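You operate a simulated robot arm through the tools that you are given. There is no shell and no other tool.

Carry out the task below with a simulated robot arm. There is one attempt and no reset: what you move stays moved.

TASK
Wind all the purple cord onto the white spool and sort it by length.
Fine: press the orange ZERO button once first, cord lever to FEED, crank till the tail is in, lever back to OFF; the white spool goes on the spot marked with the length that the counter tells. The other spools stay. Set down upright: white spool. Where these are worked on the way, their far stop is far enough and under half their travel is too little: cord lever.

It is judged by the outcome, as a careful person would: the job done as asked, and still so three seconds after it is handed in. It fails if anything else is knocked over, pushed out of place, dropped, spilled or broken.

THE ROBOT
A 7-joint arm with a two-finger parallel gripper, fixed in place. Base frame: the origin is at the foot of the arm, x ahead of it, y to its left, z up; the work surface is at about z = 812. Lengths are in mm, angles in rad, forces in N, time in s.
With the tool pointing down near the work surface it reaches from about 100 to 660 mm from the base axis. Its first joint turns from -1.152 to 1.152 rad. Payload 1.57 kg.
The tool frame sits at the grasp point between the pads (the TCP): z along the fingers, y along the line on which they close. The tips reach 30 mm beyond it. Largest opening 80 mm; finger width 17, thickness 12; the body of the gripper, 40 by 82 mm, starts 80 mm behind the TCP.
Orientation is that of the tool frame in the base frame, as [roll, pitch, yaw] about the fixed x, y, z axes, in that order (R = Rz(yaw) Ry(pitch) Rx(roll)). With the fingers straight down and closing along the base's y, the tool's x points along the base's -x, its y along +y and its z along -z.

THE INTERFACE
- The arm moves only by the tool drive_tool. Its argument "commands" is a list of rows, each an object (a shift or turn left out is 0, a gripper value left out holds the last) with "linear": the shift along the base's x, y, z in mm, a list of three; "dr": the turn, a rotation vector about the base's x, y, z in rad, a list of three; "fingers": the gripper command, from -1 (fully open) to 1 (shut), values between in proportion. In form: [{"linear": [dx, dy, dz], "dr": [wx, wy, wz], "fingers": fingers}, ...]. A call has 1 to 20 rows; each row shifts and turns the commanded pose from where the row before left it. A row lasts 0.2 s, in which the tool goes at most 50 mm and 0.15 rad; a call with a longer step from one row to the next is refused whole, and so is a gripper value outside its range. Where a pose cannot be reached the arm comes as near as it can. A force on the tool above 40 N (or 10 N above the force at the start of the call, whichever is more), or a blocked arm, ends the call early, and 0.2 s more pass. The fingers move at their own pace (about 72 mm/s each) and stop on an object; they squeeze with about 25 N. The grip force told is the motor's: it shows also when the fingers shut on nothing. Time passes only in rows, and 0.2 s behind the last, so rows that do not move let the fingers close. The reply holds the time, the measured pose of the TCP, the force on the tool along the base axes, the opening and the grip force, in the units named above and with some noise, with the torque about the TCP (base axes, N m) and any sound that the robot's microphone picked up.
- Cameras (640 x 400 px; columns grow to the right, rows downward): "scene" is fixed at [69.6, 454.8, 1408.6]; the picture's right is [-0.54, -0.84, 0.00], its down [-0.60, 0.39, -0.69] and it looks along [0.58, -0.38, -0.72] (base axes); focal length 273 px, centre (320, 200). "wrist" rides on the gripper at [72, -7, -122] in the tool frame; the picture's right is [0.09, 1.00, 0.00], its down [-0.84, 0.08, -0.54] and it looks along [-0.54, 0.05, 0.84] (tool axes); focal length 238 px, centre (320, 200). There is no depth. A picture from a camera that has moved, and an enlarged one, comes with that camera's place and axes in the base frame and with its lens.
- get_image(camera): a new picture of that camera. No time passes.
- enlarge(camera, box): a new picture of the part [left, top, right, bottom] of that camera's present view, enlarged. No time passes.
- job_done(): hands the job in; it is judged then, once.

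Nothing tells you positions but the pictures and the camera data. Unless the task says otherwise, let go and move clear before handing in.

The tools are called after "Call:" by a JSON object that holds its "name" and its "arguments". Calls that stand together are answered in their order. drive_tool: Moves the arm, as the interface text tells. Its arguments: {"type":"object","properties":{"commands":{"type":"array","items":{"type":"object","properties":{"linear":{"type":"array","items":{"type":"number"}},"dr":{"type":"array","items":{"type":"number"}},"fingers":{"type":"number"}}}}},"required":["commands"]} The other tools are called the same way: get_image (camera) takes a picture; enlarge (camera, box) takes an enlarged picture of a part of a camera's view; job_done () hands the job in.

At the start:

```text
clock: 0.0
tool_pos: [383.1, 40.1, 1146.3]
tool_rot: [3.141, 0.0, 3.141]
force: [-0.1, 0.0, -0.3]
moment: [-0.01, 0.02, 0.0]
gripper_width: 80.0
grasp_force: 0.0
```

scene: 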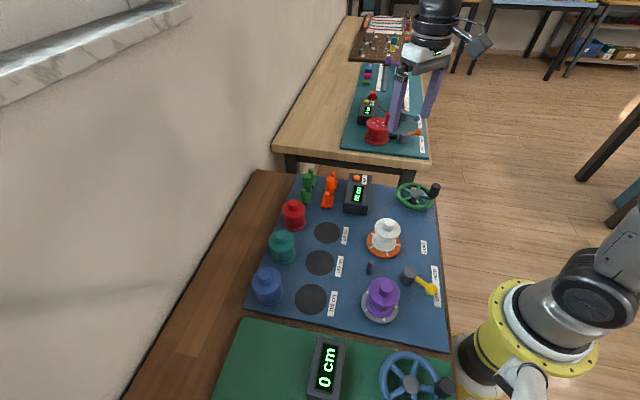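
wrist: 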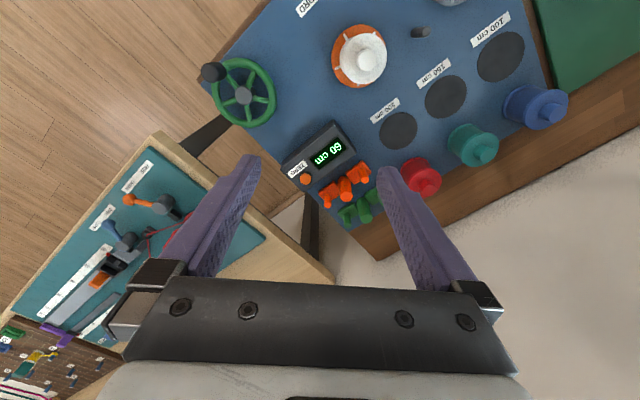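

I see the blue board with the crank (green wheel), the counter box with an orange button, the white spool on an orange turntable, the purple cord spool, the lever and three marked spots. I'll look closer first.

Call:
{"name": "enlarge", "arguments": {"camera": "scene", "box": [240, 160, 460, 300]}}

Call:
{"name": "enlarge", "arguments": {"camera": "scene", "box": [340, 220, 460, 330]}}

Call:
{"name": "enlarge", "arguments": {"camera": "wrist", "box": [180, 0, 580, 250]}}

Call:
{"name": "enlarge", "arguments": {"camera": "scene", "box": [330, 160, 450, 235]}}

```text
2.86 times, centred on (350, 230) of scene
camera zoom: at [69.6, 454.8, 1408.6], right [-0.54, -0.84, 0.0], down [-0.6, 0.39, -0.69], along [0.58, -0.38, -0.72], focal length 780 px, centre (234, 114)
```

zoom: 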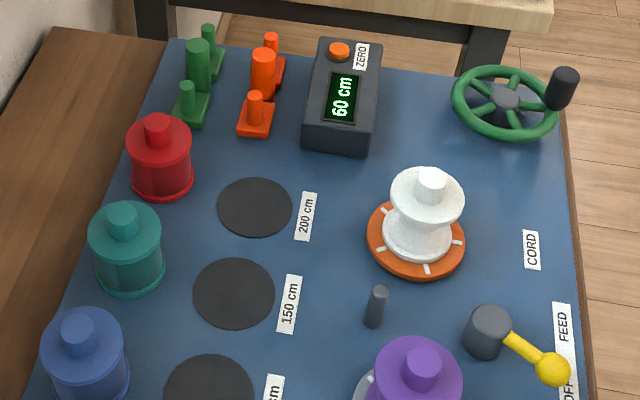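

```text
3.64 times, centred on (400, 275) of scene
camera zoom: at [69.6, 454.8, 1408.6], right [-0.54, -0.84, 0.0], down [-0.6, 0.39, -0.69], along [0.58, -0.38, -0.72], focal length 992 px, centre (29, -73)
```

zoom: 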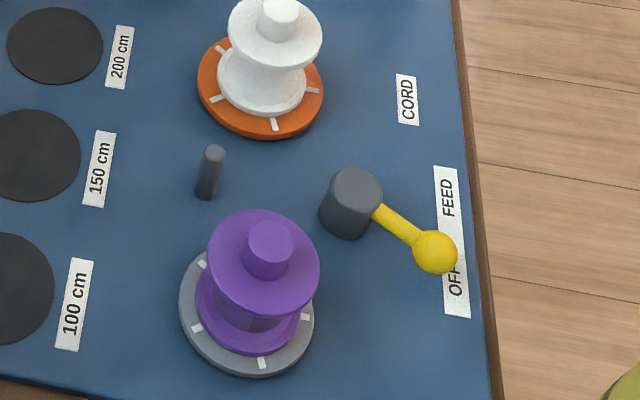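

```text
1.60 times, centred on (380, 125) of wrist
camera zoom: at [311.6, 34.1, 1267.7], right [-0.09, 1.0, 0.0], down [0.84, 0.08, 0.54], along [0.54, 0.05, -0.84], focal length 381 px, centre (224, 320)
```

zoom: 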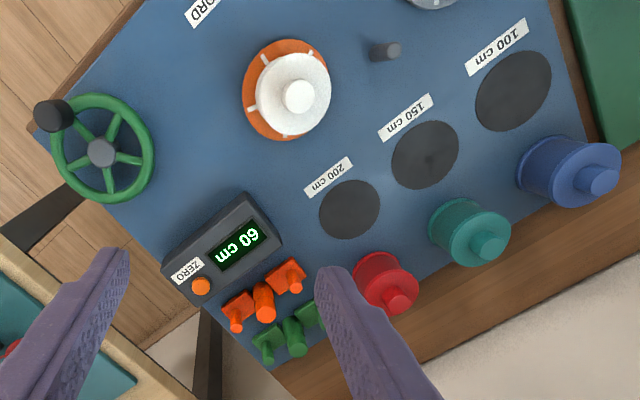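

```text
5.33 times, centred on (390, 198) of scene
camera zoom: at [69.6, 454.8, 1408.6], right [-0.54, -0.84, 0.0], down [-0.6, 0.39, -0.69], along [0.58, -0.38, -0.72], focal length 1455 px, centre (-53, 213)
```

zoom: 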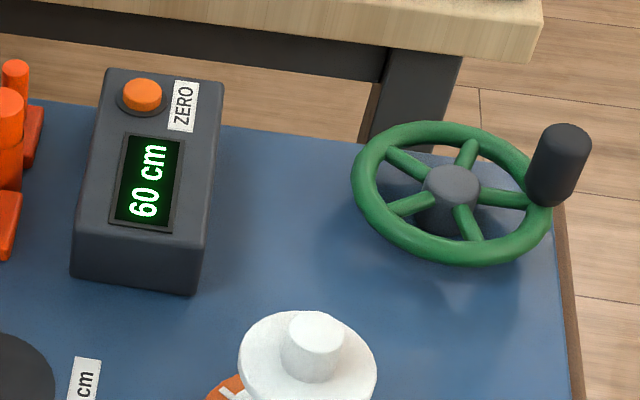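

The counter reads 60 cm and the lever sits at OFF. The ZERO button is near (526, 27, 866), the crank hub near (390, -86) and the white spool near (322, 97). I'll close the fingers, move towards the button and look again.

Call:
{"name": "drive_tool", "arguments": {"commands": [{"linear": [20, -2, -24], "fingers": 1}, {"linear": [20, -2, -24]}, {"linear": [20, -2, -24]}, {"linear": [20, -2, -24]}, {"linear": [20, -2, -24]}, {"linear": [10, -2, -24]}, {"linear": [0, 0, 0]}]}}

Call:
{"name": "get_image", "arguments": {"camera": "wrist"}}

Call:
{"name": "get_image", "arguments": {"camera": "scene"}}

```text
clock: 1.6
tool_pos: [493.1, 26.4, 1001.0]
tool_rot: [3.14, 0.001, -3.141]
force: [0.3, -0.2, -0.5]
moment: [0.01, 0.03, 0.01]
gripper_width: 0.0
grasp_force: 20.4
```

```text
taken
camera wrist: at [421.6, 21.6, 1123.3], right [-0.09, 1.0, 0.0], down [0.84, 0.08, 0.54], along [0.54, 0.05, -0.84], focal length 238 px, centre (320, 200)
```

wrist: 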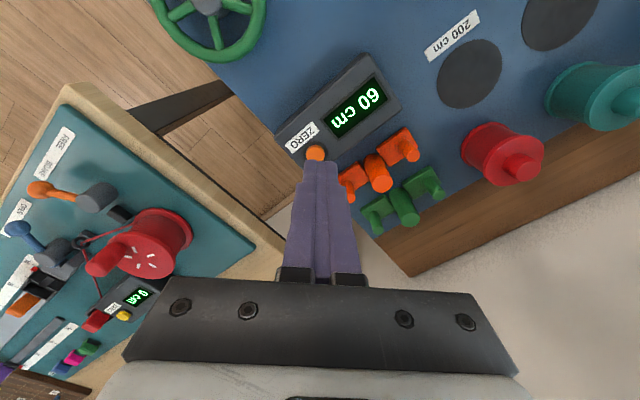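

```text
taken
```

scene: 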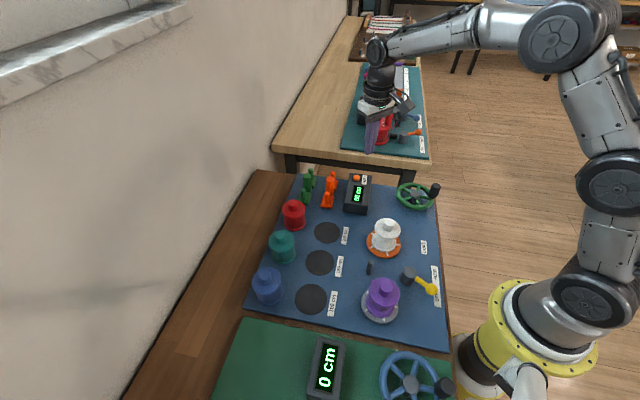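

The button shows up close to my estimate, at about (523, 25.5, 868). I'll move over it and lower part of the way.

Call:
{"name": "drive_tool", "arguments": {"commands": [{"linear": [15, -0.5, -25]}, {"linear": [15, -0.3, -25]}, {"linear": [0, 0, -20]}, {"linear": [0, 0, 0]}]}}

Call:
{"name": "get_image", "arguments": {"camera": "wrist"}}

Call:
{"name": "enlarge", "arguments": {"camera": "scene", "box": [320, 140, 440, 215]}}

```text
clock: 2.6
tool_pos: [523.3, 24.4, 932.3]
tool_rot: [3.141, 0.0, -3.141]
force: [-0.1, -0.8, 0.1]
moment: [-0.01, 0.01, 0.0]
gripper_width: 0.0
grasp_force: 21.4
```

```text
taken
camera wrist: at [451.4, 20.9, 1053.6], right [-0.09, 1.0, 0.0], down [0.84, 0.08, 0.54], along [0.54, 0.05, -0.84], focal length 238 px, centre (320, 200)
```

wrist: 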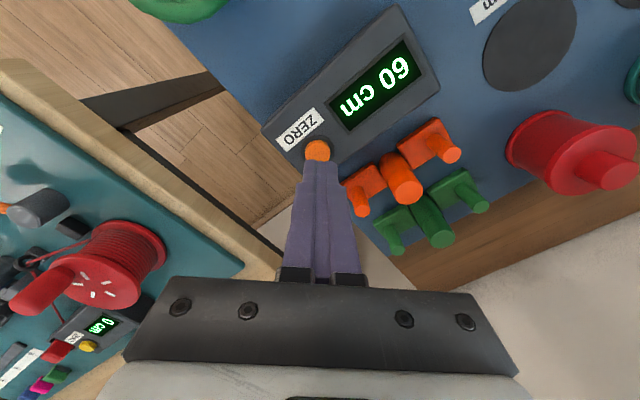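

```text
5.33 times, centred on (380, 178) of scene
camera zoom: at [69.6, 454.8, 1408.6], right [-0.54, -0.84, 0.0], down [-0.6, 0.39, -0.69], along [0.58, -0.38, -0.72], focal length 1455 px, centre (0, 320)
```

zoom: 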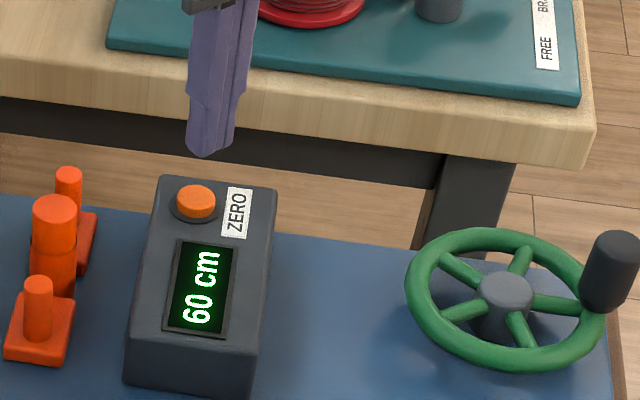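

The button is at about (522.5, 25.7), directly under the fingertips. I'll lower gently until I feel contact.

Call:
{"name": "drive_tool", "arguments": {"commands": [{"linear": [-0.6, 1.2, -12]}, {"linear": [0, 0, -12]}, {"linear": [0, 0, -4]}, {"linear": [0, 0, -2]}, {"linear": [0, 0, -2]}, {"linear": [0, 0, 0]}]}}

Call:
{"name": "enlarge", "arguments": {"camera": "scene", "box": [320, 140, 440, 215]}}

```text
clock: 4.0
tool_pos: [523.1, 27.2, 899.2]
tool_rot: [3.14, -0.001, 3.141]
force: [0.6, 0.1, -0.9]
moment: [-0.02, 0.03, 0.01]
gripper_width: 0.0
grasp_force: 21.2
```

```text
5.33 times, centred on (380, 178) of scene
camera zoom: at [69.6, 454.8, 1408.6], right [-0.54, -0.84, 0.0], down [-0.6, 0.39, -0.69], along [0.58, -0.38, -0.72], focal length 1455 px, centre (0, 320)
```

zoom: 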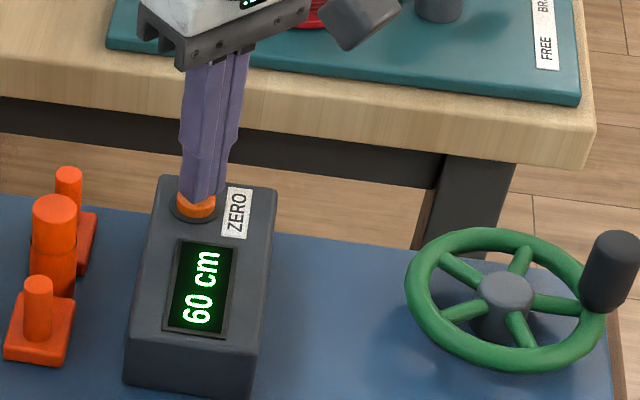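

The fingertips are just above the button, so I'll press in 1 mm steps.

Call:
{"name": "drive_tool", "arguments": {"commands": [{"linear": [0, -0.5, -1]}, {"linear": [0, -0.5, -1]}, {"linear": [0, 0, -1]}, {"linear": [0, 0, -1]}]}}

Call:
{"name": "enlarge", "arguments": {"camera": "scene", "box": [320, 140, 440, 215]}}

```text
clock: 5.0
tool_pos: [521.7, 26.5, 896.7]
tool_rot: [3.141, -0.001, -3.141]
force: [-0.5, 0.1, 0.0]
moment: [-0.02, 0.01, 0.01]
gripper_width: 0.0
grasp_force: 20.8
```

```text
5.33 times, centred on (380, 178) of scene
camera zoom: at [69.6, 454.8, 1408.6], right [-0.54, -0.84, 0.0], down [-0.6, 0.39, -0.69], along [0.58, -0.38, -0.72], focal length 1455 px, centre (0, 320)
```

zoom: 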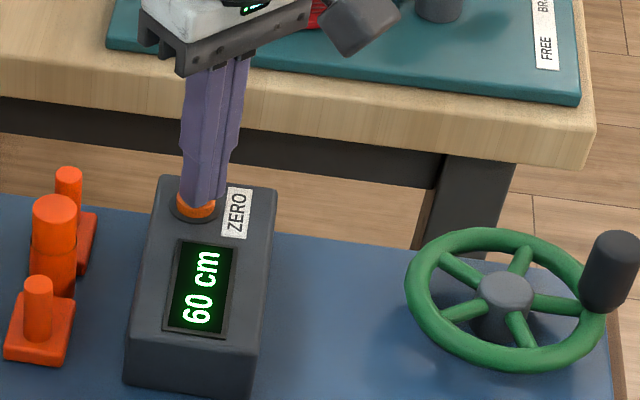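

No contact yet, so I'll keep lowering in small steps.

Call:
{"name": "drive_tool", "arguments": {"commands": [{"linear": [0, 0, -1]}, {"linear": [0, 0, -1]}, {"linear": [0, 0, -1]}, {"linear": [0, 0, -1]}]}}

Call:
{"name": "enlarge", "arguments": {"camera": "scene", "box": [320, 140, 440, 215]}}

```text
clock: 6.0
tool_pos: [522.4, 27.0, 892.6]
tool_rot: [3.141, 0.0, -3.141]
force: [0.2, 0.7, 0.4]
moment: [0.0, -0.02, -0.01]
gripper_width: 0.2
grasp_force: 21.1
```

```text
5.33 times, centred on (380, 178) of scene
camera zoom: at [69.6, 454.8, 1408.6], right [-0.54, -0.84, 0.0], down [-0.6, 0.39, -0.69], along [0.58, -0.38, -0.72], focal length 1455 px, centre (0, 320)
```

zoom: 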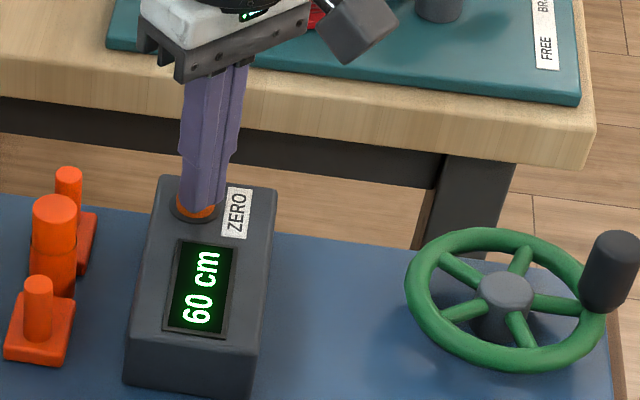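

Call:
{"name": "drive_tool", "arguments": {"commands": [{"linear": [0, 0, -1]}, {"linear": [0, 0, -1]}, {"linear": [0, 0, -1]}]}}

Call:
{"name": "enlarge", "arguments": {"camera": "scene", "box": [320, 140, 440, 215]}}

Call:
{"name": "enlarge", "arguments": {"camera": "wrist", "box": [220, 80, 420, 205]}}

```text
clock: 6.8
tool_pos: [522.5, 26.4, 889.6]
tool_rot: [3.141, 0.0, 3.142]
force: [-1.1, -0.3, 3.2]
moment: [-0.05, 0.04, 0.01]
gripper_width: 0.1
grasp_force: 21.5
heard: click
```

```text
5.33 times, centred on (380, 178) of scene
camera zoom: at [69.5, 454.8, 1408.6], right [-0.54, -0.84, 0.0], down [-0.6, 0.39, -0.69], along [0.58, -0.38, -0.72], focal length 1455 px, centre (0, 320)
```

zoom: 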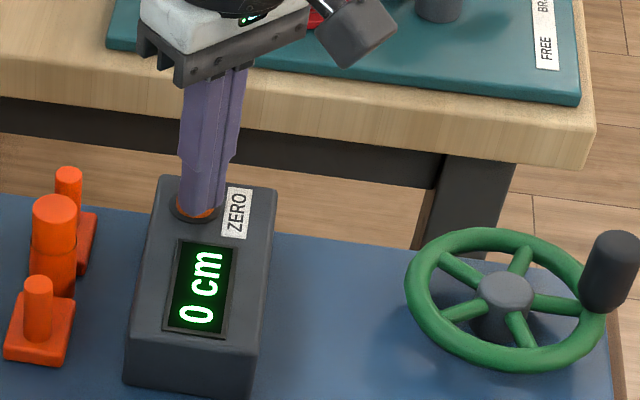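

```text
3.20 times, centred on (320, 142) of wrist
camera zoom: at [451.2, 21.5, 1011.0], right [-0.09, 1.0, 0.0], down [0.84, 0.08, 0.54], along [0.54, 0.05, -0.84], focal length 763 px, centre (320, 384)
```

zoom: 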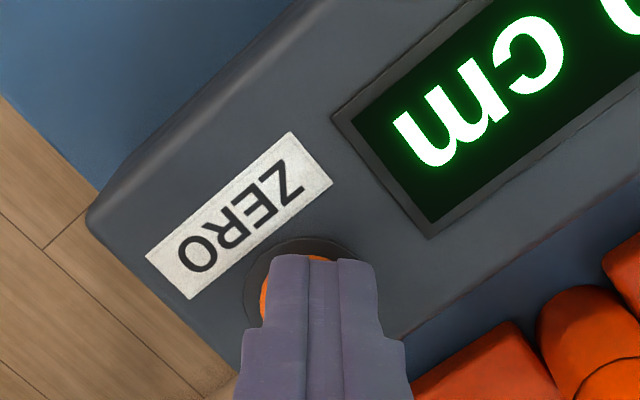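

The click came and the counter shows 0 cm. I'll rise and move over the lever to look.

Call:
{"name": "drive_tool", "arguments": {"commands": [{"linear": [0, 0, 20]}, {"linear": [0, 0, 40]}, {"linear": [0, 0, 40]}, {"linear": [-30, 5, 25]}, {"linear": [-45, 10, 0]}, {"linear": [-45, 10, 0]}, {"linear": [-45, 10, 0]}, {"linear": [-45, 10, 0]}, {"linear": [-45, 10, 0]}, {"linear": [-45, 10, 0]}, {"linear": [-20, 9, 0]}, {"linear": [0, 0, 0]}]}}

Call:
{"name": "get_image", "arguments": {"camera": "wrist"}}

Call:
{"name": "get_image", "arguments": {"camera": "scene"}}

```text
clock: 9.4
tool_pos: [201.7, 99.2, 1013.9]
tool_rot: [-3.141, 0.001, 3.141]
force: [-0.1, -0.2, -0.8]
moment: [0.01, 0.01, -0.02]
gripper_width: 0.3
grasp_force: 21.4
```

```text
taken
camera wrist: at [130.4, 95.2, 1135.8], right [-0.09, 1.0, 0.0], down [0.84, 0.08, 0.54], along [0.54, 0.05, -0.84], focal length 238 px, centre (320, 200)
```

wrist: 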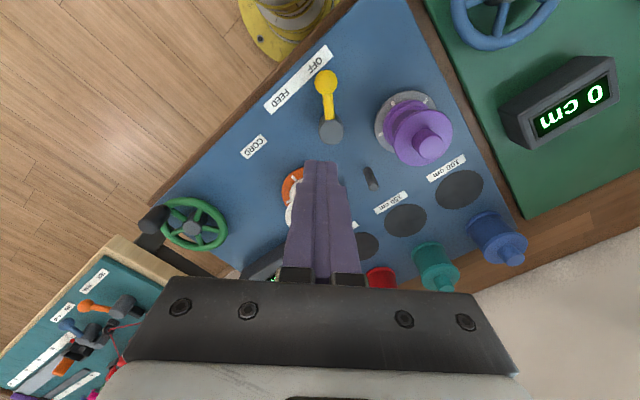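

```text
taken
```

scene: 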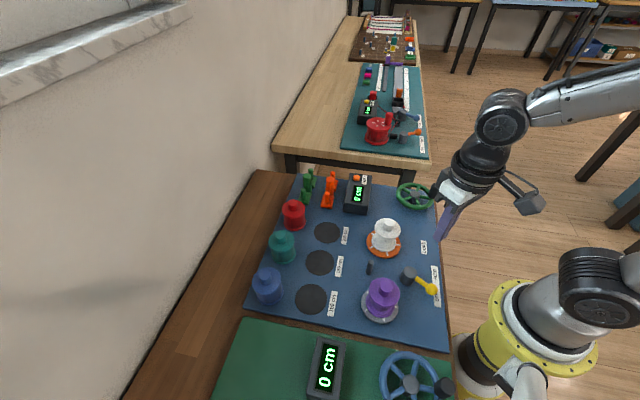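

The lever knob is around (163, 104, 850), with its pivot near (212, 115). I'll zoom in before touching it.

Call:
{"name": "enlarge", "arguments": {"camera": "wrist", "box": [250, 30, 410, 160]}}

Call:
{"name": "enlarge", "arguments": {"camera": "scene", "box": [380, 240, 460, 320]}}

```text
3.08 times, centred on (330, 95) of wrist
camera zoom: at [130.4, 95.2, 1135.8], right [-0.09, 1.0, 0.0], down [0.84, 0.08, 0.54], along [0.54, 0.05, -0.84], focal length 733 px, centre (289, 523)
```

zoom: 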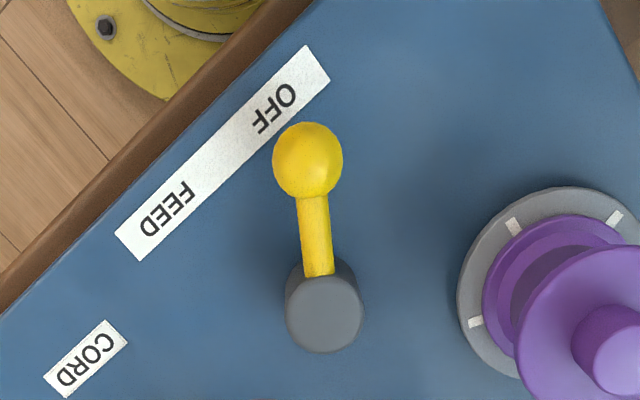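

```text
5.00 times, centred on (420, 280) of scene
camera zoom: at [69.5, 454.8, 1408.6], right [-0.54, -0.84, 0.0], down [-0.6, 0.39, -0.69], along [0.58, -0.38, -0.72], focal length 1364 px, centre (-180, -200)
```

zoom: 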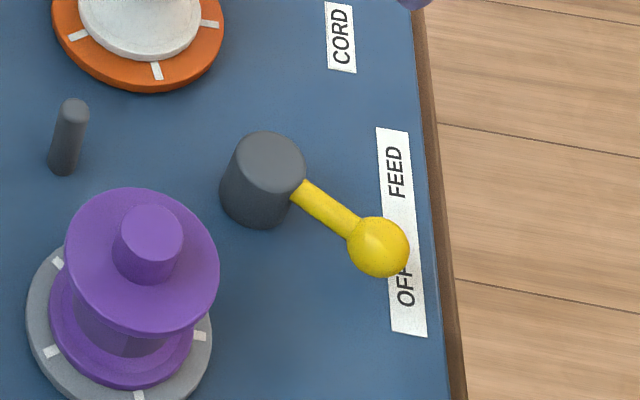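

The knob's radius is about 12 mm. I'll go down on its +y side with closed fingers and push it round towards FEED.

Call:
{"name": "drive_tool", "arguments": {"commands": [{"linear": [-14, 14, -4]}, {"linear": [-14, 14, -10]}, {"linear": [-13.7, 12.8, -10]}, {"linear": [0, 0, -40]}, {"linear": [0, 0, -40]}, {"linear": [0, 0, -25]}, {"linear": [0, 0, -18]}, {"linear": [0, 0, 0]}]}}

Call:
{"name": "get_image", "arguments": {"camera": "wrist"}}

Call:
{"name": "enlarge", "arguments": {"camera": "scene", "box": [340, 200, 500, 320]}}

```text
clock: 11.2
tool_pos: [160.7, 141.7, 866.8]
tool_rot: [3.141, -0.001, -3.141]
force: [0.1, 0.5, -0.1]
moment: [0.01, 0.0, 0.0]
gripper_width: 0.0
grasp_force: 21.5
```

```text
taken
camera wrist: at [88.9, 137.1, 988.7], right [-0.09, 1.0, 0.0], down [0.84, 0.08, 0.54], along [0.54, 0.05, -0.84], focal length 238 px, centre (320, 200)
```

wrist: 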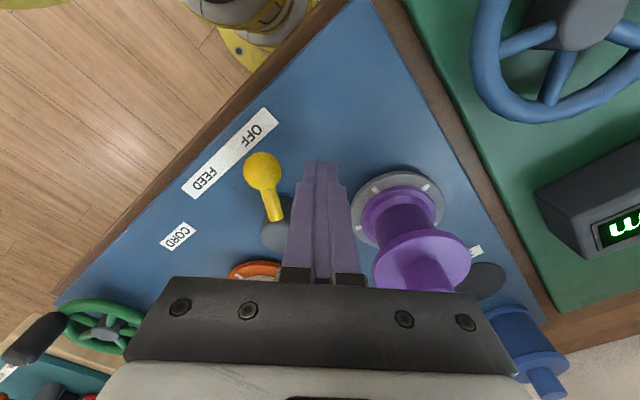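

```text
3.33 times, centred on (420, 260) of scene
camera zoom: at [69.6, 454.8, 1408.6], right [-0.54, -0.84, 0.0], down [-0.6, 0.39, -0.69], along [0.58, -0.38, -0.72], focal length 910 px, centre (-13, 0)
```

zoom: 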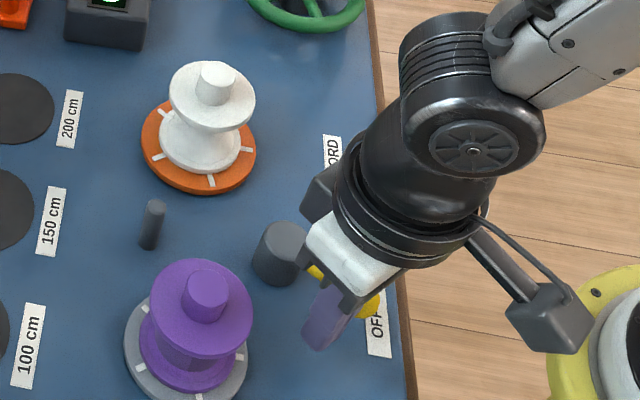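

The fingertips are beside the knob and clear of the spool. Now I'll push along the arc towards FEED.

Call:
{"name": "drive_tool", "arguments": {"commands": [{"linear": [-1, -7, 0]}, {"linear": [-2, -7, 0]}, {"linear": [-1, -6, 0]}, {"linear": [0, -5, 0]}, {"linear": [0.5, -5, 0]}, {"linear": [0.5, -5, 0]}, {"linear": [1.5, -5, 0]}, {"linear": [1.5, -5, 0]}]}}

Call:
{"name": "get_image", "arguments": {"camera": "wrist"}}

```text
clock: 13.0
tool_pos: [161.0, 95.0, 866.7]
tool_rot: [3.14, 0.001, 3.142]
force: [-0.1, 0.9, 0.8]
moment: [0.0, 0.0, 0.01]
gripper_width: 0.1
grasp_force: 22.1
```

```text
taken
camera wrist: at [89.4, 91.3, 989.0], right [-0.09, 1.0, 0.0], down [0.84, 0.08, 0.54], along [0.54, 0.05, -0.84], focal length 238 px, centre (320, 200)
```

wrist: 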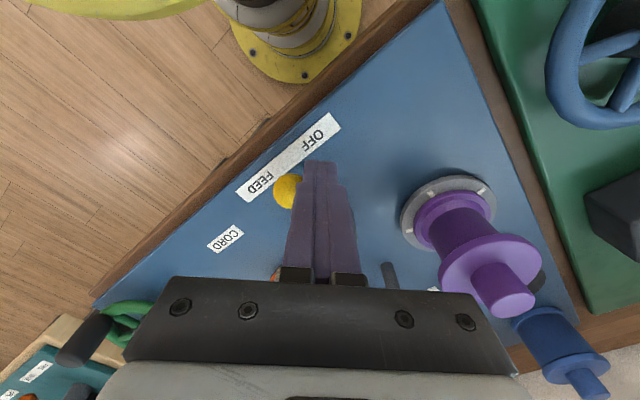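

The lever is moving; I'll follow the arc on to the stop.

Call:
{"name": "drive_tool", "arguments": {"commands": [{"linear": [1.5, -4, 0]}, {"linear": [2, -4, 0]}, {"linear": [3, -4, 0]}, {"linear": [3, -4, 0]}, {"linear": [4, -3.5, 0]}, {"linear": [4, -3.5, 0]}]}}

Call:
{"name": "get_image", "arguments": {"camera": "wrist"}}

Call:
{"name": "enlarge", "arguments": {"camera": "scene", "box": [340, 200, 500, 320]}}

```text
clock: 14.4
tool_pos: [177.6, 72.6, 866.8]
tool_rot: [-3.141, 0.0, 3.141]
force: [-0.1, -0.1, -0.1]
moment: [0.0, -0.04, -0.02]
gripper_width: 0.0
grasp_force: 21.0
```

```text
taken
camera wrist: at [106.8, 68.6, 988.6], right [-0.09, 1.0, 0.0], down [0.84, 0.08, 0.54], along [0.54, 0.05, -0.84], focal length 238 px, centre (320, 200)
```

wrist: 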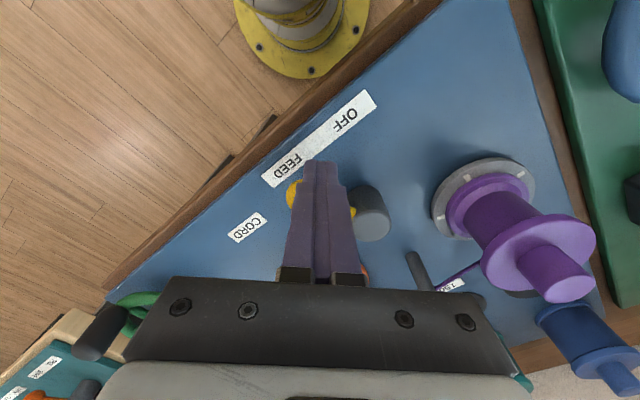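

```text
3.33 times, centred on (420, 260) of scene
camera zoom: at [69.6, 454.8, 1408.6], right [-0.54, -0.84, 0.0], down [-0.6, 0.39, -0.69], along [0.58, -0.38, -0.72], focal length 910 px, centre (-13, 0)
```

zoom: 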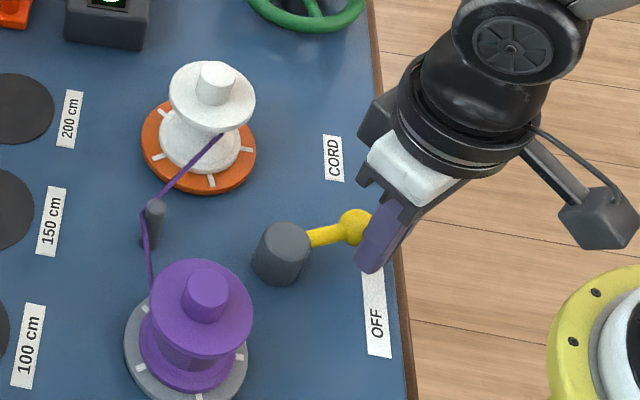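

The cord is now threaded from the purple spool to the white one, so the lever has engaged FEED. I'll push a little more to feel for the stop.

Call:
{"name": "drive_tool", "arguments": {"commands": [{"linear": [3, -2, 0]}, {"linear": [3, -2, 0]}, {"linear": [3, -1.5, 0]}]}}

Call:
{"name": "enlarge", "arguments": {"camera": "scene", "box": [340, 200, 500, 320]}}

```text
clock: 15.2
tool_pos: [184.0, 66.7, 866.1]
tool_rot: [-3.138, -0.01, -3.14]
force: [-17.2, 9.8, 3.3]
moment: [0.17, 0.37, 0.03]
gripper_width: 0.0
grasp_force: 21.1
```

```text
3.33 times, centred on (420, 260) of scene
camera zoom: at [69.1, 455.0, 1408.5], right [-0.54, -0.84, 0.0], down [-0.6, 0.39, -0.69], along [0.58, -0.38, -0.72], focal length 910 px, centre (-13, 0)
```

zoom: 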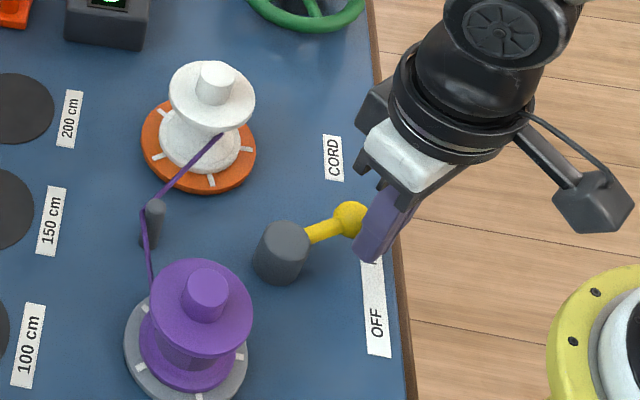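

The lever is hard against its FEED stop. I'll back off, rise and go to the crank handle.

Call:
{"name": "drive_tool", "arguments": {"commands": [{"linear": [-6, 4, 0]}, {"linear": [-4, 4, 20]}, {"linear": [0, 0, 40]}, {"linear": [0, 0, 40]}, {"linear": [10, -10, 34]}, {"linear": [28, -32, 0]}, {"linear": [28, -32, 0]}, {"linear": [28, -32, 0]}, {"linear": [28, -32, 0]}, {"linear": [28, -32, 0]}, {"linear": [14, -12, 0], "fingers": -0.3}, {"linear": [0, 0, 0]}]}}

Call:
{"name": "get_image", "arguments": {"camera": "wrist"}}

Call:
{"name": "enlarge", "arguments": {"camera": "scene", "box": [340, 160, 500, 320]}}

```text
clock: 17.8
tool_pos: [341.3, -106.8, 1001.2]
tool_rot: [3.14, 0.0, -3.142]
force: [-0.7, -0.1, -0.1]
moment: [-0.01, -0.01, 0.03]
gripper_width: 52.0
grasp_force: 0.0
```

```text
taken
camera wrist: at [269.7, -111.1, 1123.3], right [-0.09, 1.0, 0.0], down [0.84, 0.08, 0.54], along [0.54, 0.05, -0.84], focal length 238 px, centre (320, 200)
```

wrist: 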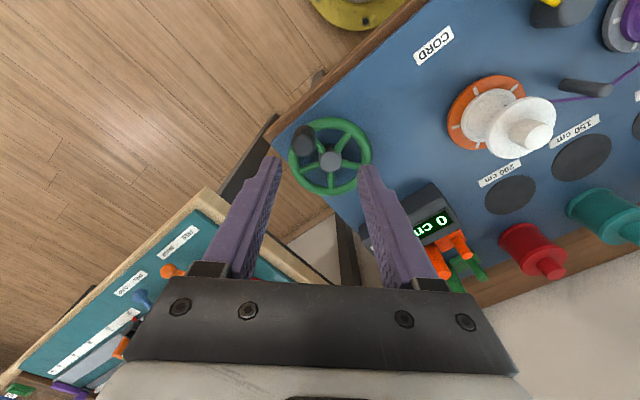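

```text
2.50 times, centred on (420, 240) of scene
camera zoom: at [69.6, 454.8, 1408.6], right [-0.54, -0.84, 0.0], down [-0.6, 0.39, -0.69], along [0.58, -0.38, -0.72], focal length 682 px, centre (70, 100)
```

zoom: 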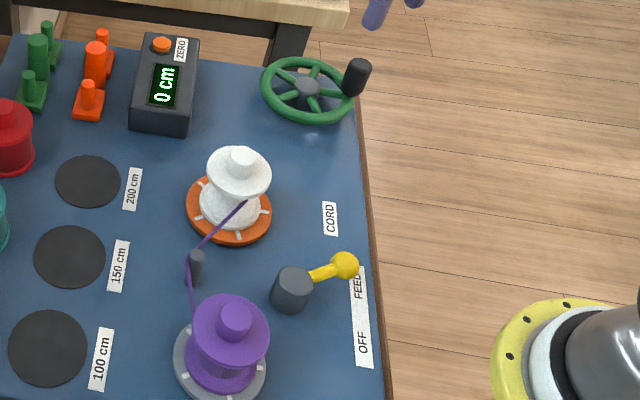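

Call:
{"name": "enlarge", "arguments": {"camera": "wrist", "box": [260, 90, 400, 210]}}

Call:
{"name": "enlarge", "arguments": {"camera": "scene", "box": [390, 170, 450, 220]}}

```text
3.33 times, centred on (330, 150) of wrist
camera zoom: at [269.7, -111.1, 1123.3], right [-0.09, 1.0, 0.0], down [0.84, 0.08, 0.54], along [0.54, 0.05, -0.84], focal length 794 px, centre (287, 367)
```

zoom: 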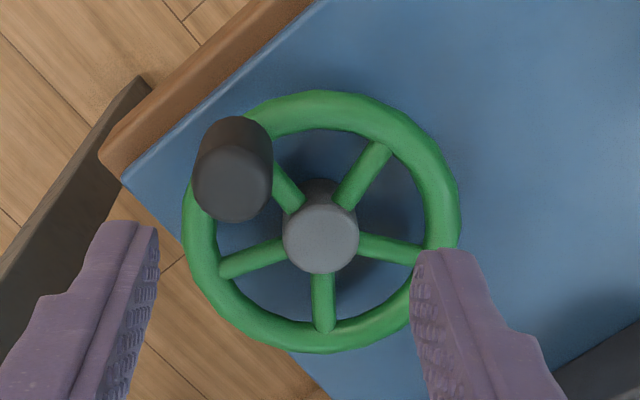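

```text
8.00 times, centred on (420, 195) of scene
camera zoom: at [69.6, 454.8, 1408.6], right [-0.54, -0.84, 0.0], down [-0.6, 0.39, -0.69], along [0.58, -0.38, -0.72], focal length 2183 px, centre (-480, 240)
```

zoom: 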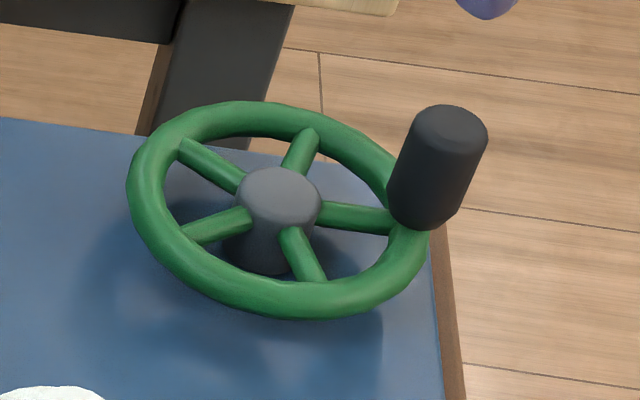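

The wheel centre is about (386.5, -87) and the handle about (356.5, -119.5), radius 44 mm, with its top near z = 887. I'll come down behind the handle with closed fingers and push it counter-clockwise, which from the cord's tangent should be the winding direction.

Call:
{"name": "drive_tool", "arguments": {"commands": [{"linear": [1, 20, 0], "fingers": 1}, {"linear": [0, 0, -20]}, {"linear": [0, 0, -30]}, {"linear": [0, 0, -35]}, {"linear": [0, 0, -30]}, {"linear": [0, 0, 0]}]}}

Call:
{"name": "get_image", "arguments": {"camera": "wrist"}}

Call:
{"name": "enlarge", "arguments": {"camera": "scene", "box": [370, 150, 470, 230]}}

```text
clock: 19.2
tool_pos: [342.4, -86.6, 884.8]
tool_rot: [-3.141, 0.0, 3.141]
force: [-0.3, -0.5, 0.7]
moment: [0.01, 0.02, -0.04]
gripper_width: 0.0
grasp_force: 21.4
```

```text
taken
camera wrist: at [270.9, -91.0, 1006.8], right [-0.09, 1.0, 0.0], down [0.84, 0.08, 0.54], along [0.54, 0.05, -0.84], focal length 238 px, centre (320, 200)
```

wrist: 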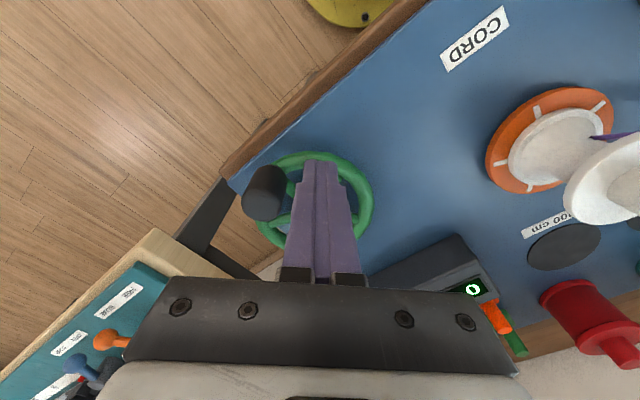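

```text
5.00 times, centred on (420, 190) of scene
camera zoom: at [69.6, 454.8, 1408.6], right [-0.54, -0.84, 0.0], down [-0.6, 0.39, -0.69], along [0.58, -0.38, -0.72], focal length 1364 px, centre (-180, 250)
```

zoom: 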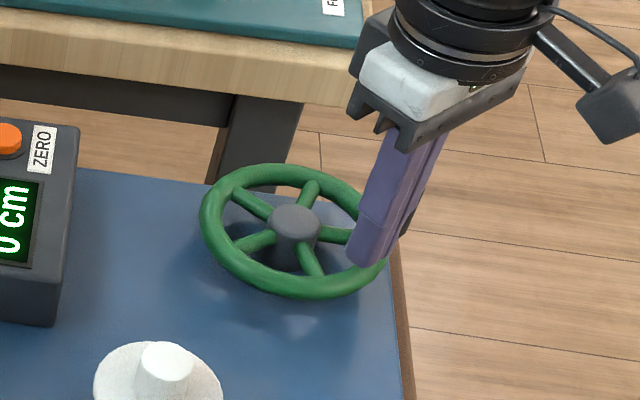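

The fingertips sit above the rim, just behind the handle. I'll push about a third of a turn as a test.

Call:
{"name": "drive_tool", "arguments": {"commands": [{"linear": [1.5, -11.4, 0]}, {"linear": [4.4, -10.7, 0]}, {"linear": [7.0, -9.2, 0]}, {"linear": [9.2, -7.0, 0]}, {"linear": [10.7, -4.4, 0]}, {"linear": [11.4, -1.5, 0]}, {"linear": [11.4, 1.5, 0]}, {"linear": [10.7, 4.4, 0]}]}}

Call:
{"name": "get_image", "arguments": {"camera": "wrist"}}

Call:
{"name": "enlarge", "arguments": {"camera": "scene", "box": [320, 160, 480, 320]}}

```text
clock: 21.0
tool_pos: [409.6, -124.3, 887.2]
tool_rot: [-3.141, 0.002, -3.141]
force: [-0.2, -0.9, 0.3]
moment: [0.01, -0.02, 0.01]
gripper_width: 0.0
grasp_force: 21.4
```

```text
taken
camera wrist: at [337.6, -129.9, 1008.2], right [-0.09, 1.0, 0.0], down [0.84, 0.08, 0.54], along [0.54, 0.05, -0.84], focal length 238 px, centre (320, 200)
```

wrist: 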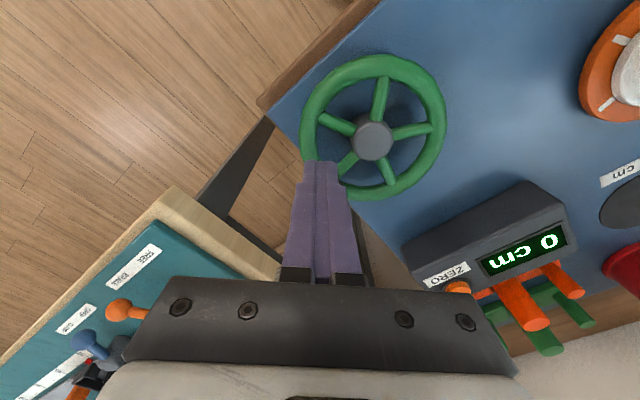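

```text
2.50 times, centred on (400, 240) of scene
camera zoom: at [69.6, 454.8, 1408.6], right [-0.54, -0.84, 0.0], down [-0.6, 0.39, -0.69], along [0.58, -0.38, -0.72], focal length 682 px, centre (120, 100)
```

zoom: 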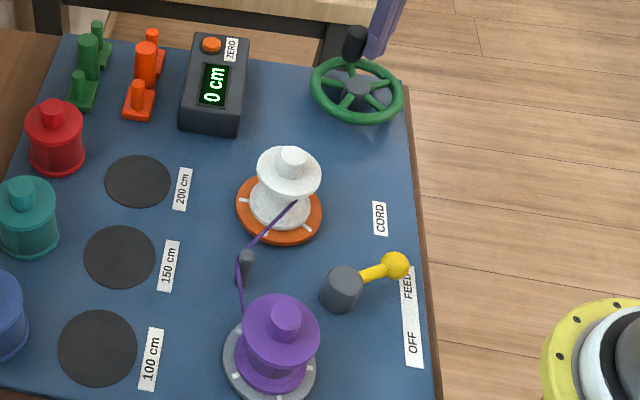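

The handle follows the push. I'll crank further and watch the counter.

Call:
{"name": "drive_tool", "arguments": {"commands": [{"linear": [15.2, 15.2, -1]}, {"linear": [5.92, 22.1, 0]}, {"linear": [-5.92, 22.1, 0]}, {"linear": [-16.18, 16.18, 0]}, {"linear": [-22.1, 5.92, 0]}, {"linear": [-22.1, -5.92, 0]}, {"linear": [-16.18, -16.18, 0]}, {"linear": [-5.92, -22.1, 0]}]}}

Call:
{"name": "enlarge", "arguments": {"camera": "scene", "box": [320, 160, 480, 320]}}

```text
clock: 22.8
tool_pos: [339.5, -89.2, 885.5]
tool_rot: [3.141, -0.001, 3.142]
force: [0.4, -0.8, -0.6]
moment: [0.04, -0.02, 0.02]
gripper_width: 0.0
grasp_force: 20.9
```

```text
2.50 times, centred on (400, 240) of scene
camera zoom: at [69.5, 454.8, 1408.6], right [-0.54, -0.84, 0.0], down [-0.6, 0.39, -0.69], along [0.58, -0.38, -0.72], focal length 682 px, centre (120, 100)
```

zoom: 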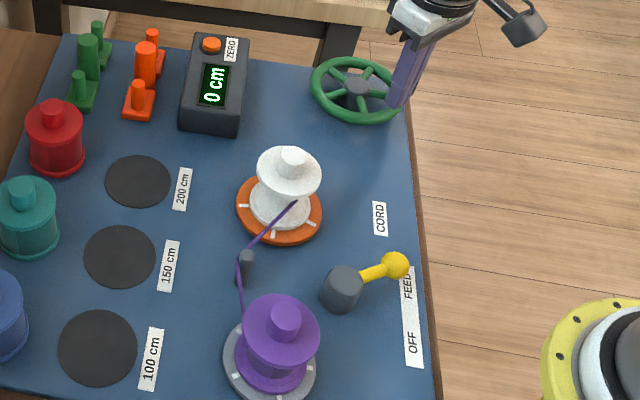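

Call:
{"name": "enlarge", "arguments": {"camera": "scene", "box": [350, 210, 420, 330]}}

Call:
{"name": "get_image", "arguments": {"camera": "wrist"}}

```text
3.33 times, centred on (385, 270) of scene
camera zoom: at [69.5, 454.8, 1408.6], right [-0.54, -0.84, 0.0], down [-0.6, 0.39, -0.69], along [0.58, -0.38, -0.72], focal length 910 px, centre (103, -33)
```

zoom: 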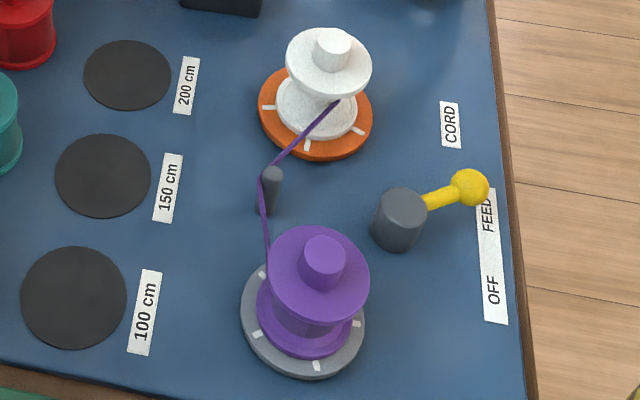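

```text
taken
camera wrist: at [269.0, -92.2, 1007.1], right [-0.09, 1.0, 0.0], down [0.84, 0.08, 0.54], along [0.54, 0.05, -0.84], focal length 238 px, centre (320, 200)
```

wrist: 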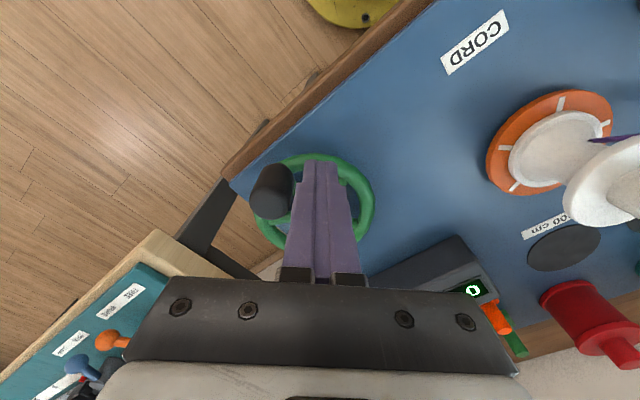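

Call:
{"name": "enlarge", "arguments": {"camera": "scene", "box": [360, 210, 410, 260]}}

Call:
{"name": "enlarge", "arguments": {"camera": "scene", "box": [350, 270, 410, 330]}}

Call:
{"name": "drive_tool", "arguments": {"commands": [{"linear": [2, -9, 0]}, {"linear": [6, -9, 0]}, {"linear": [7.5, -9.5, 0]}, {"linear": [9.5, -7.5, 0]}, {"linear": [10.7, -4.4, 0]}]}}

Call:
{"name": "enlarge", "arguments": {"camera": "scene", "box": [360, 210, 410, 260]}}

Call:
{"name": "enlarge", "arguments": {"camera": "scene", "box": [350, 270, 410, 330]}}

Call:
{"name": "enlarge", "arguments": {"camera": "scene", "box": [330, 150, 460, 230]}}

```text
8.00 times, centred on (385, 235) of scene
camera zoom: at [69.5, 454.8, 1408.6], right [-0.54, -0.84, 0.0], down [-0.6, 0.39, -0.69], along [0.58, -0.38, -0.72], focal length 2183 px, centre (-200, -80)
```

zoom: 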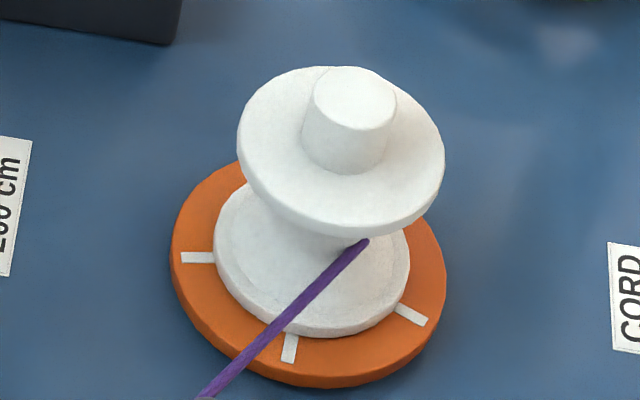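

```text
6.67 times, centred on (380, 300) of scene
camera zoom: at [69.5, 454.8, 1408.6], right [-0.54, -0.84, 0.0], down [-0.6, 0.39, -0.69], along [0.58, -0.38, -0.72], focal length 1819 px, centre (-80, -467)
```

zoom: 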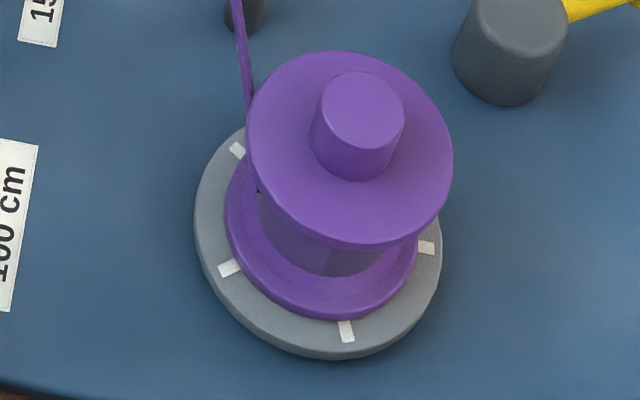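

```text
clock: 24.0
tool_pos: [377.4, -127.6, 885.1]
tool_rot: [-3.141, 0.0, 3.141]
force: [0.8, 0.2, -0.3]
moment: [0.01, 0.02, 0.04]
gripper_width: 0.0
grasp_force: 21.1
```

```text
8.00 times, centred on (385, 235) of scene
camera zoom: at [69.6, 454.8, 1408.6], right [-0.54, -0.84, 0.0], down [-0.6, 0.39, -0.69], along [0.58, -0.38, -0.72], focal length 2183 px, centre (-200, -80)
```

zoom: 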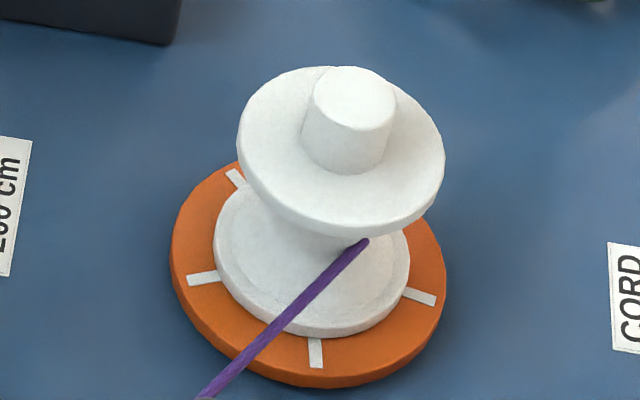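

```text
6.67 times, centred on (380, 300) of scene
camera zoom: at [69.6, 454.8, 1408.6], right [-0.54, -0.84, 0.0], down [-0.6, 0.39, -0.69], along [0.58, -0.38, -0.72], focal length 1819 px, centre (-80, -467)
```

zoom: 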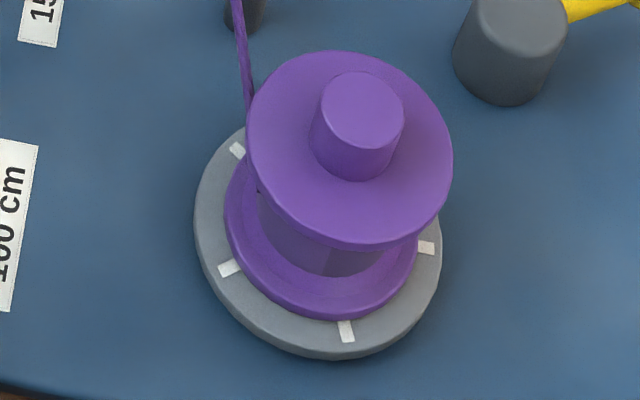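

```text
4.92 times, centred on (395, 190) of scene
camera zoom: at [69.6, 454.8, 1408.6], right [-0.54, -0.84, 0.0], down [-0.6, 0.39, -0.69], along [0.58, -0.38, -0.72], focal length 1343 px, centre (-49, 249)
```

zoom: 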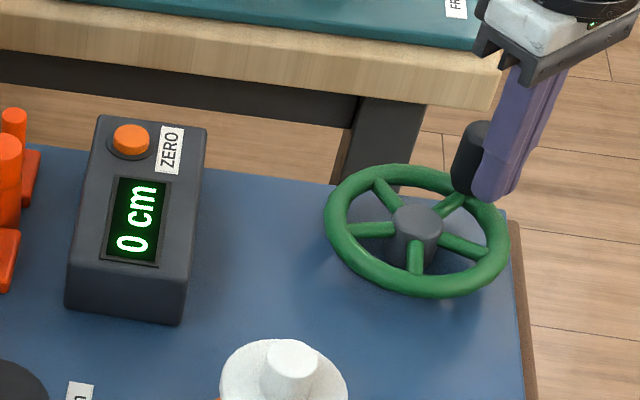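

The turntable marks repeat every 72°, so I can't tell which way it turned. I'll do a smaller push and compare.

Call:
{"name": "drive_tool", "arguments": {"commands": [{"linear": [5.5, -1.2, 0]}, {"linear": [6.0, -0.4, 0]}, {"linear": [0, 0, 0]}]}}

Call:
{"name": "enlarge", "arguments": {"camera": "scene", "box": [360, 210, 410, 260]}}

Call:
{"name": "enlarge", "arguments": {"camera": "scene", "box": [330, 150, 460, 230]}}

```text
clock: 24.8
tool_pos: [388.9, -128.8, 884.6]
tool_rot: [-3.141, 0.0, -3.139]
force: [-0.1, -0.6, 0.1]
moment: [0.01, -0.03, 0.01]
gripper_width: 0.0
grasp_force: 21.0
```

```text
8.00 times, centred on (385, 235) of scene
camera zoom: at [69.6, 454.8, 1408.6], right [-0.54, -0.84, 0.0], down [-0.6, 0.39, -0.69], along [0.58, -0.38, -0.72], focal length 2183 px, centre (-200, -80)
```

zoom: 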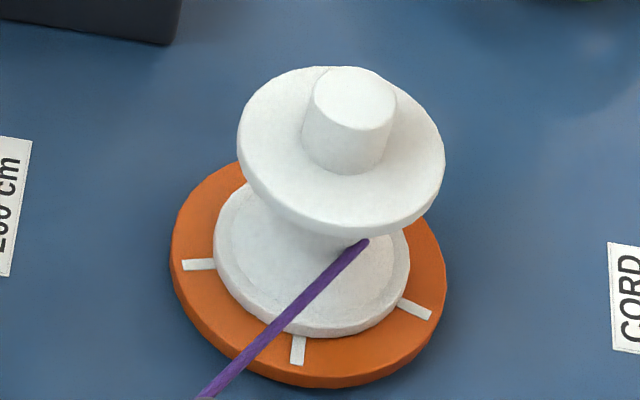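

```text
4.92 times, centred on (395, 190) of scene
camera zoom: at [69.6, 454.8, 1408.6], right [-0.54, -0.84, 0.0], down [-0.6, 0.39, -0.69], along [0.58, -0.38, -0.72], focal length 1343 px, centre (-49, 249)
```

zoom: 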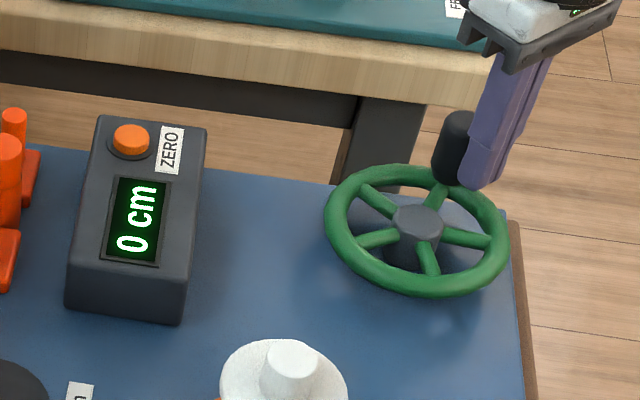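

Pushing the wheel counter-clockwise turns the spool clockwise about 1:1, which unwinds it, so the crank must go clockwise. I'll lift over to the other side of the handle and push that way.

Call:
{"name": "drive_tool", "arguments": {"commands": [{"linear": [-4, 0, 10]}, {"linear": [0, 0, 40]}, {"linear": [22, 15, 0]}, {"linear": [22.3, 15.4, 0]}, {"linear": [0, 0, -25]}, {"linear": [0, 0, -24]}, {"linear": [0, 0, 0]}]}}

Call:
{"name": "enlarge", "arguments": {"camera": "scene", "box": [330, 150, 460, 230]}}

Call:
{"name": "get_image", "arguments": {"camera": "wrist"}}

```text
clock: 26.4
tool_pos: [430.0, -96.9, 886.4]
tool_rot: [-3.142, 0.002, -3.141]
force: [-0.2, -0.2, -0.3]
moment: [-0.03, -0.01, -0.01]
gripper_width: 0.0
grasp_force: 21.6
```

```text
4.92 times, centred on (395, 190) of scene
camera zoom: at [69.6, 454.8, 1408.6], right [-0.54, -0.84, 0.0], down [-0.6, 0.39, -0.69], along [0.58, -0.38, -0.72], focal length 1343 px, centre (-49, 249)
```

zoom: 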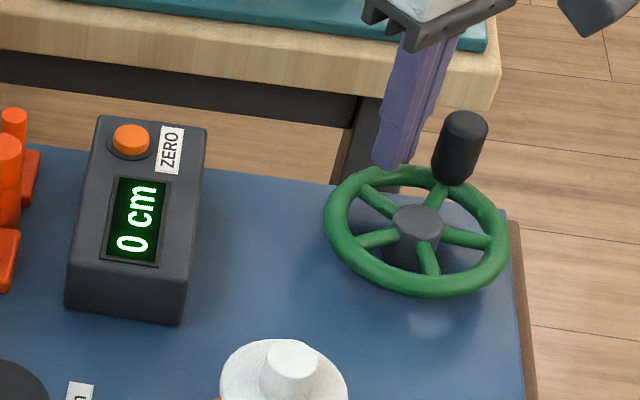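

```text
taken
camera wrist: at [357.7, -102.4, 1007.2], right [-0.09, 1.0, 0.0], down [0.84, 0.08, 0.54], along [0.54, 0.05, -0.84], focal length 238 px, centre (320, 200)
```

wrist: 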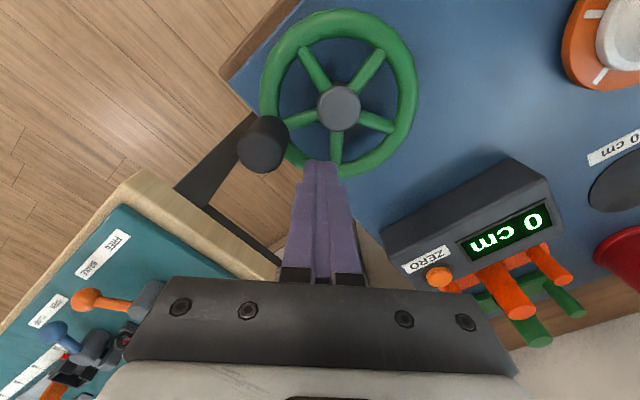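

Now the fingers are ahead of the handle, so I'll push it clockwise about half a turn and check the counter.

Call:
{"name": "drive_tool", "arguments": {"commands": [{"linear": [-5.2, -11.7, -1]}, {"linear": [-7, -8.4, 0]}, {"linear": [-9.2, -7.7, 0]}, {"linear": [-22.1, -5.92, 0]}, {"linear": [-22.1, 5.92, 0]}, {"linear": [-16.18, 16.18, 0]}, {"linear": [-5.92, 22.1, 0]}]}}

Call:
{"name": "enlarge", "arguments": {"camera": "scene", "box": [320, 160, 480, 320]}}

```text
clock: 28.0
tool_pos: [338.4, -86.9, 885.4]
tool_rot: [3.14, 0.0, -3.14]
force: [-0.7, -1.8, -1.4]
moment: [-0.05, 0.04, -0.01]
gripper_width: 0.0
grasp_force: 20.9
```

```text
2.50 times, centred on (400, 240) of scene
camera zoom: at [69.6, 454.7, 1408.6], right [-0.54, -0.84, 0.0], down [-0.6, 0.39, -0.69], along [0.58, -0.38, -0.72], focal length 682 px, centre (120, 100)
```

zoom: 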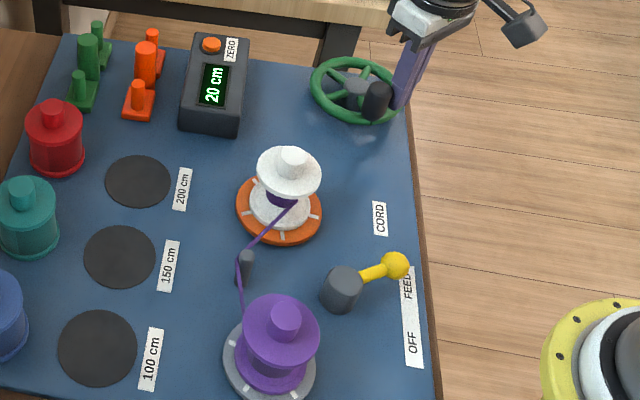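

Clockwise works: the counter reads 20 cm. I'll do one full turn and check again.

Call:
{"name": "drive_tool", "arguments": {"commands": [{"linear": [8.5, 22.1, 0]}, {"linear": [16.18, 16.18, 0]}, {"linear": [22.1, 5.92, 0]}, {"linear": [22.1, -5.92, 0]}, {"linear": [16.18, -16.18, 0]}, {"linear": [5.92, -22.1, 0]}, {"linear": [-5.92, -22.1, 0]}, {"linear": [-16.18, -16.18, 0]}, {"linear": [-22.1, -5.92, 0]}, {"linear": [-22.1, 5.92, 0]}, {"linear": [-16.18, 16.18, 0]}, {"linear": [-5.92, 22.1, 0]}]}}

Call:
{"name": "enlarge", "arguments": {"camera": "scene", "box": [320, 160, 480, 320]}}

```text
clock: 30.6
tool_pos: [342.7, -87.6, 883.0]
tool_rot: [3.14, -0.004, 3.14]
force: [1.2, -0.4, 0.5]
moment: [0.0, 0.02, 0.0]
gripper_width: 0.0
grasp_force: 21.5
```

```text
2.50 times, centred on (400, 240) of scene
camera zoom: at [69.6, 454.8, 1408.6], right [-0.54, -0.84, 0.0], down [-0.6, 0.39, -0.69], along [0.58, -0.38, -0.72], focal length 682 px, centre (120, 100)
```

zoom: 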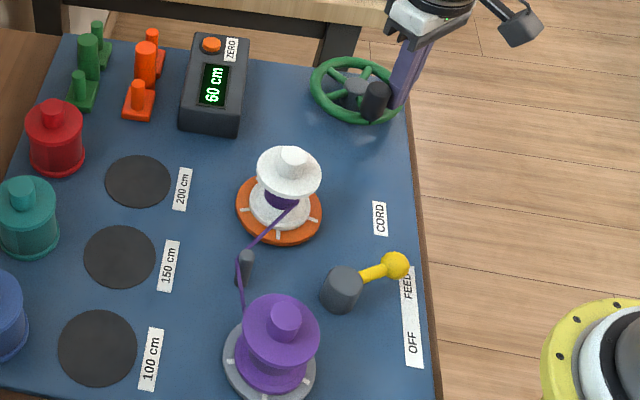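

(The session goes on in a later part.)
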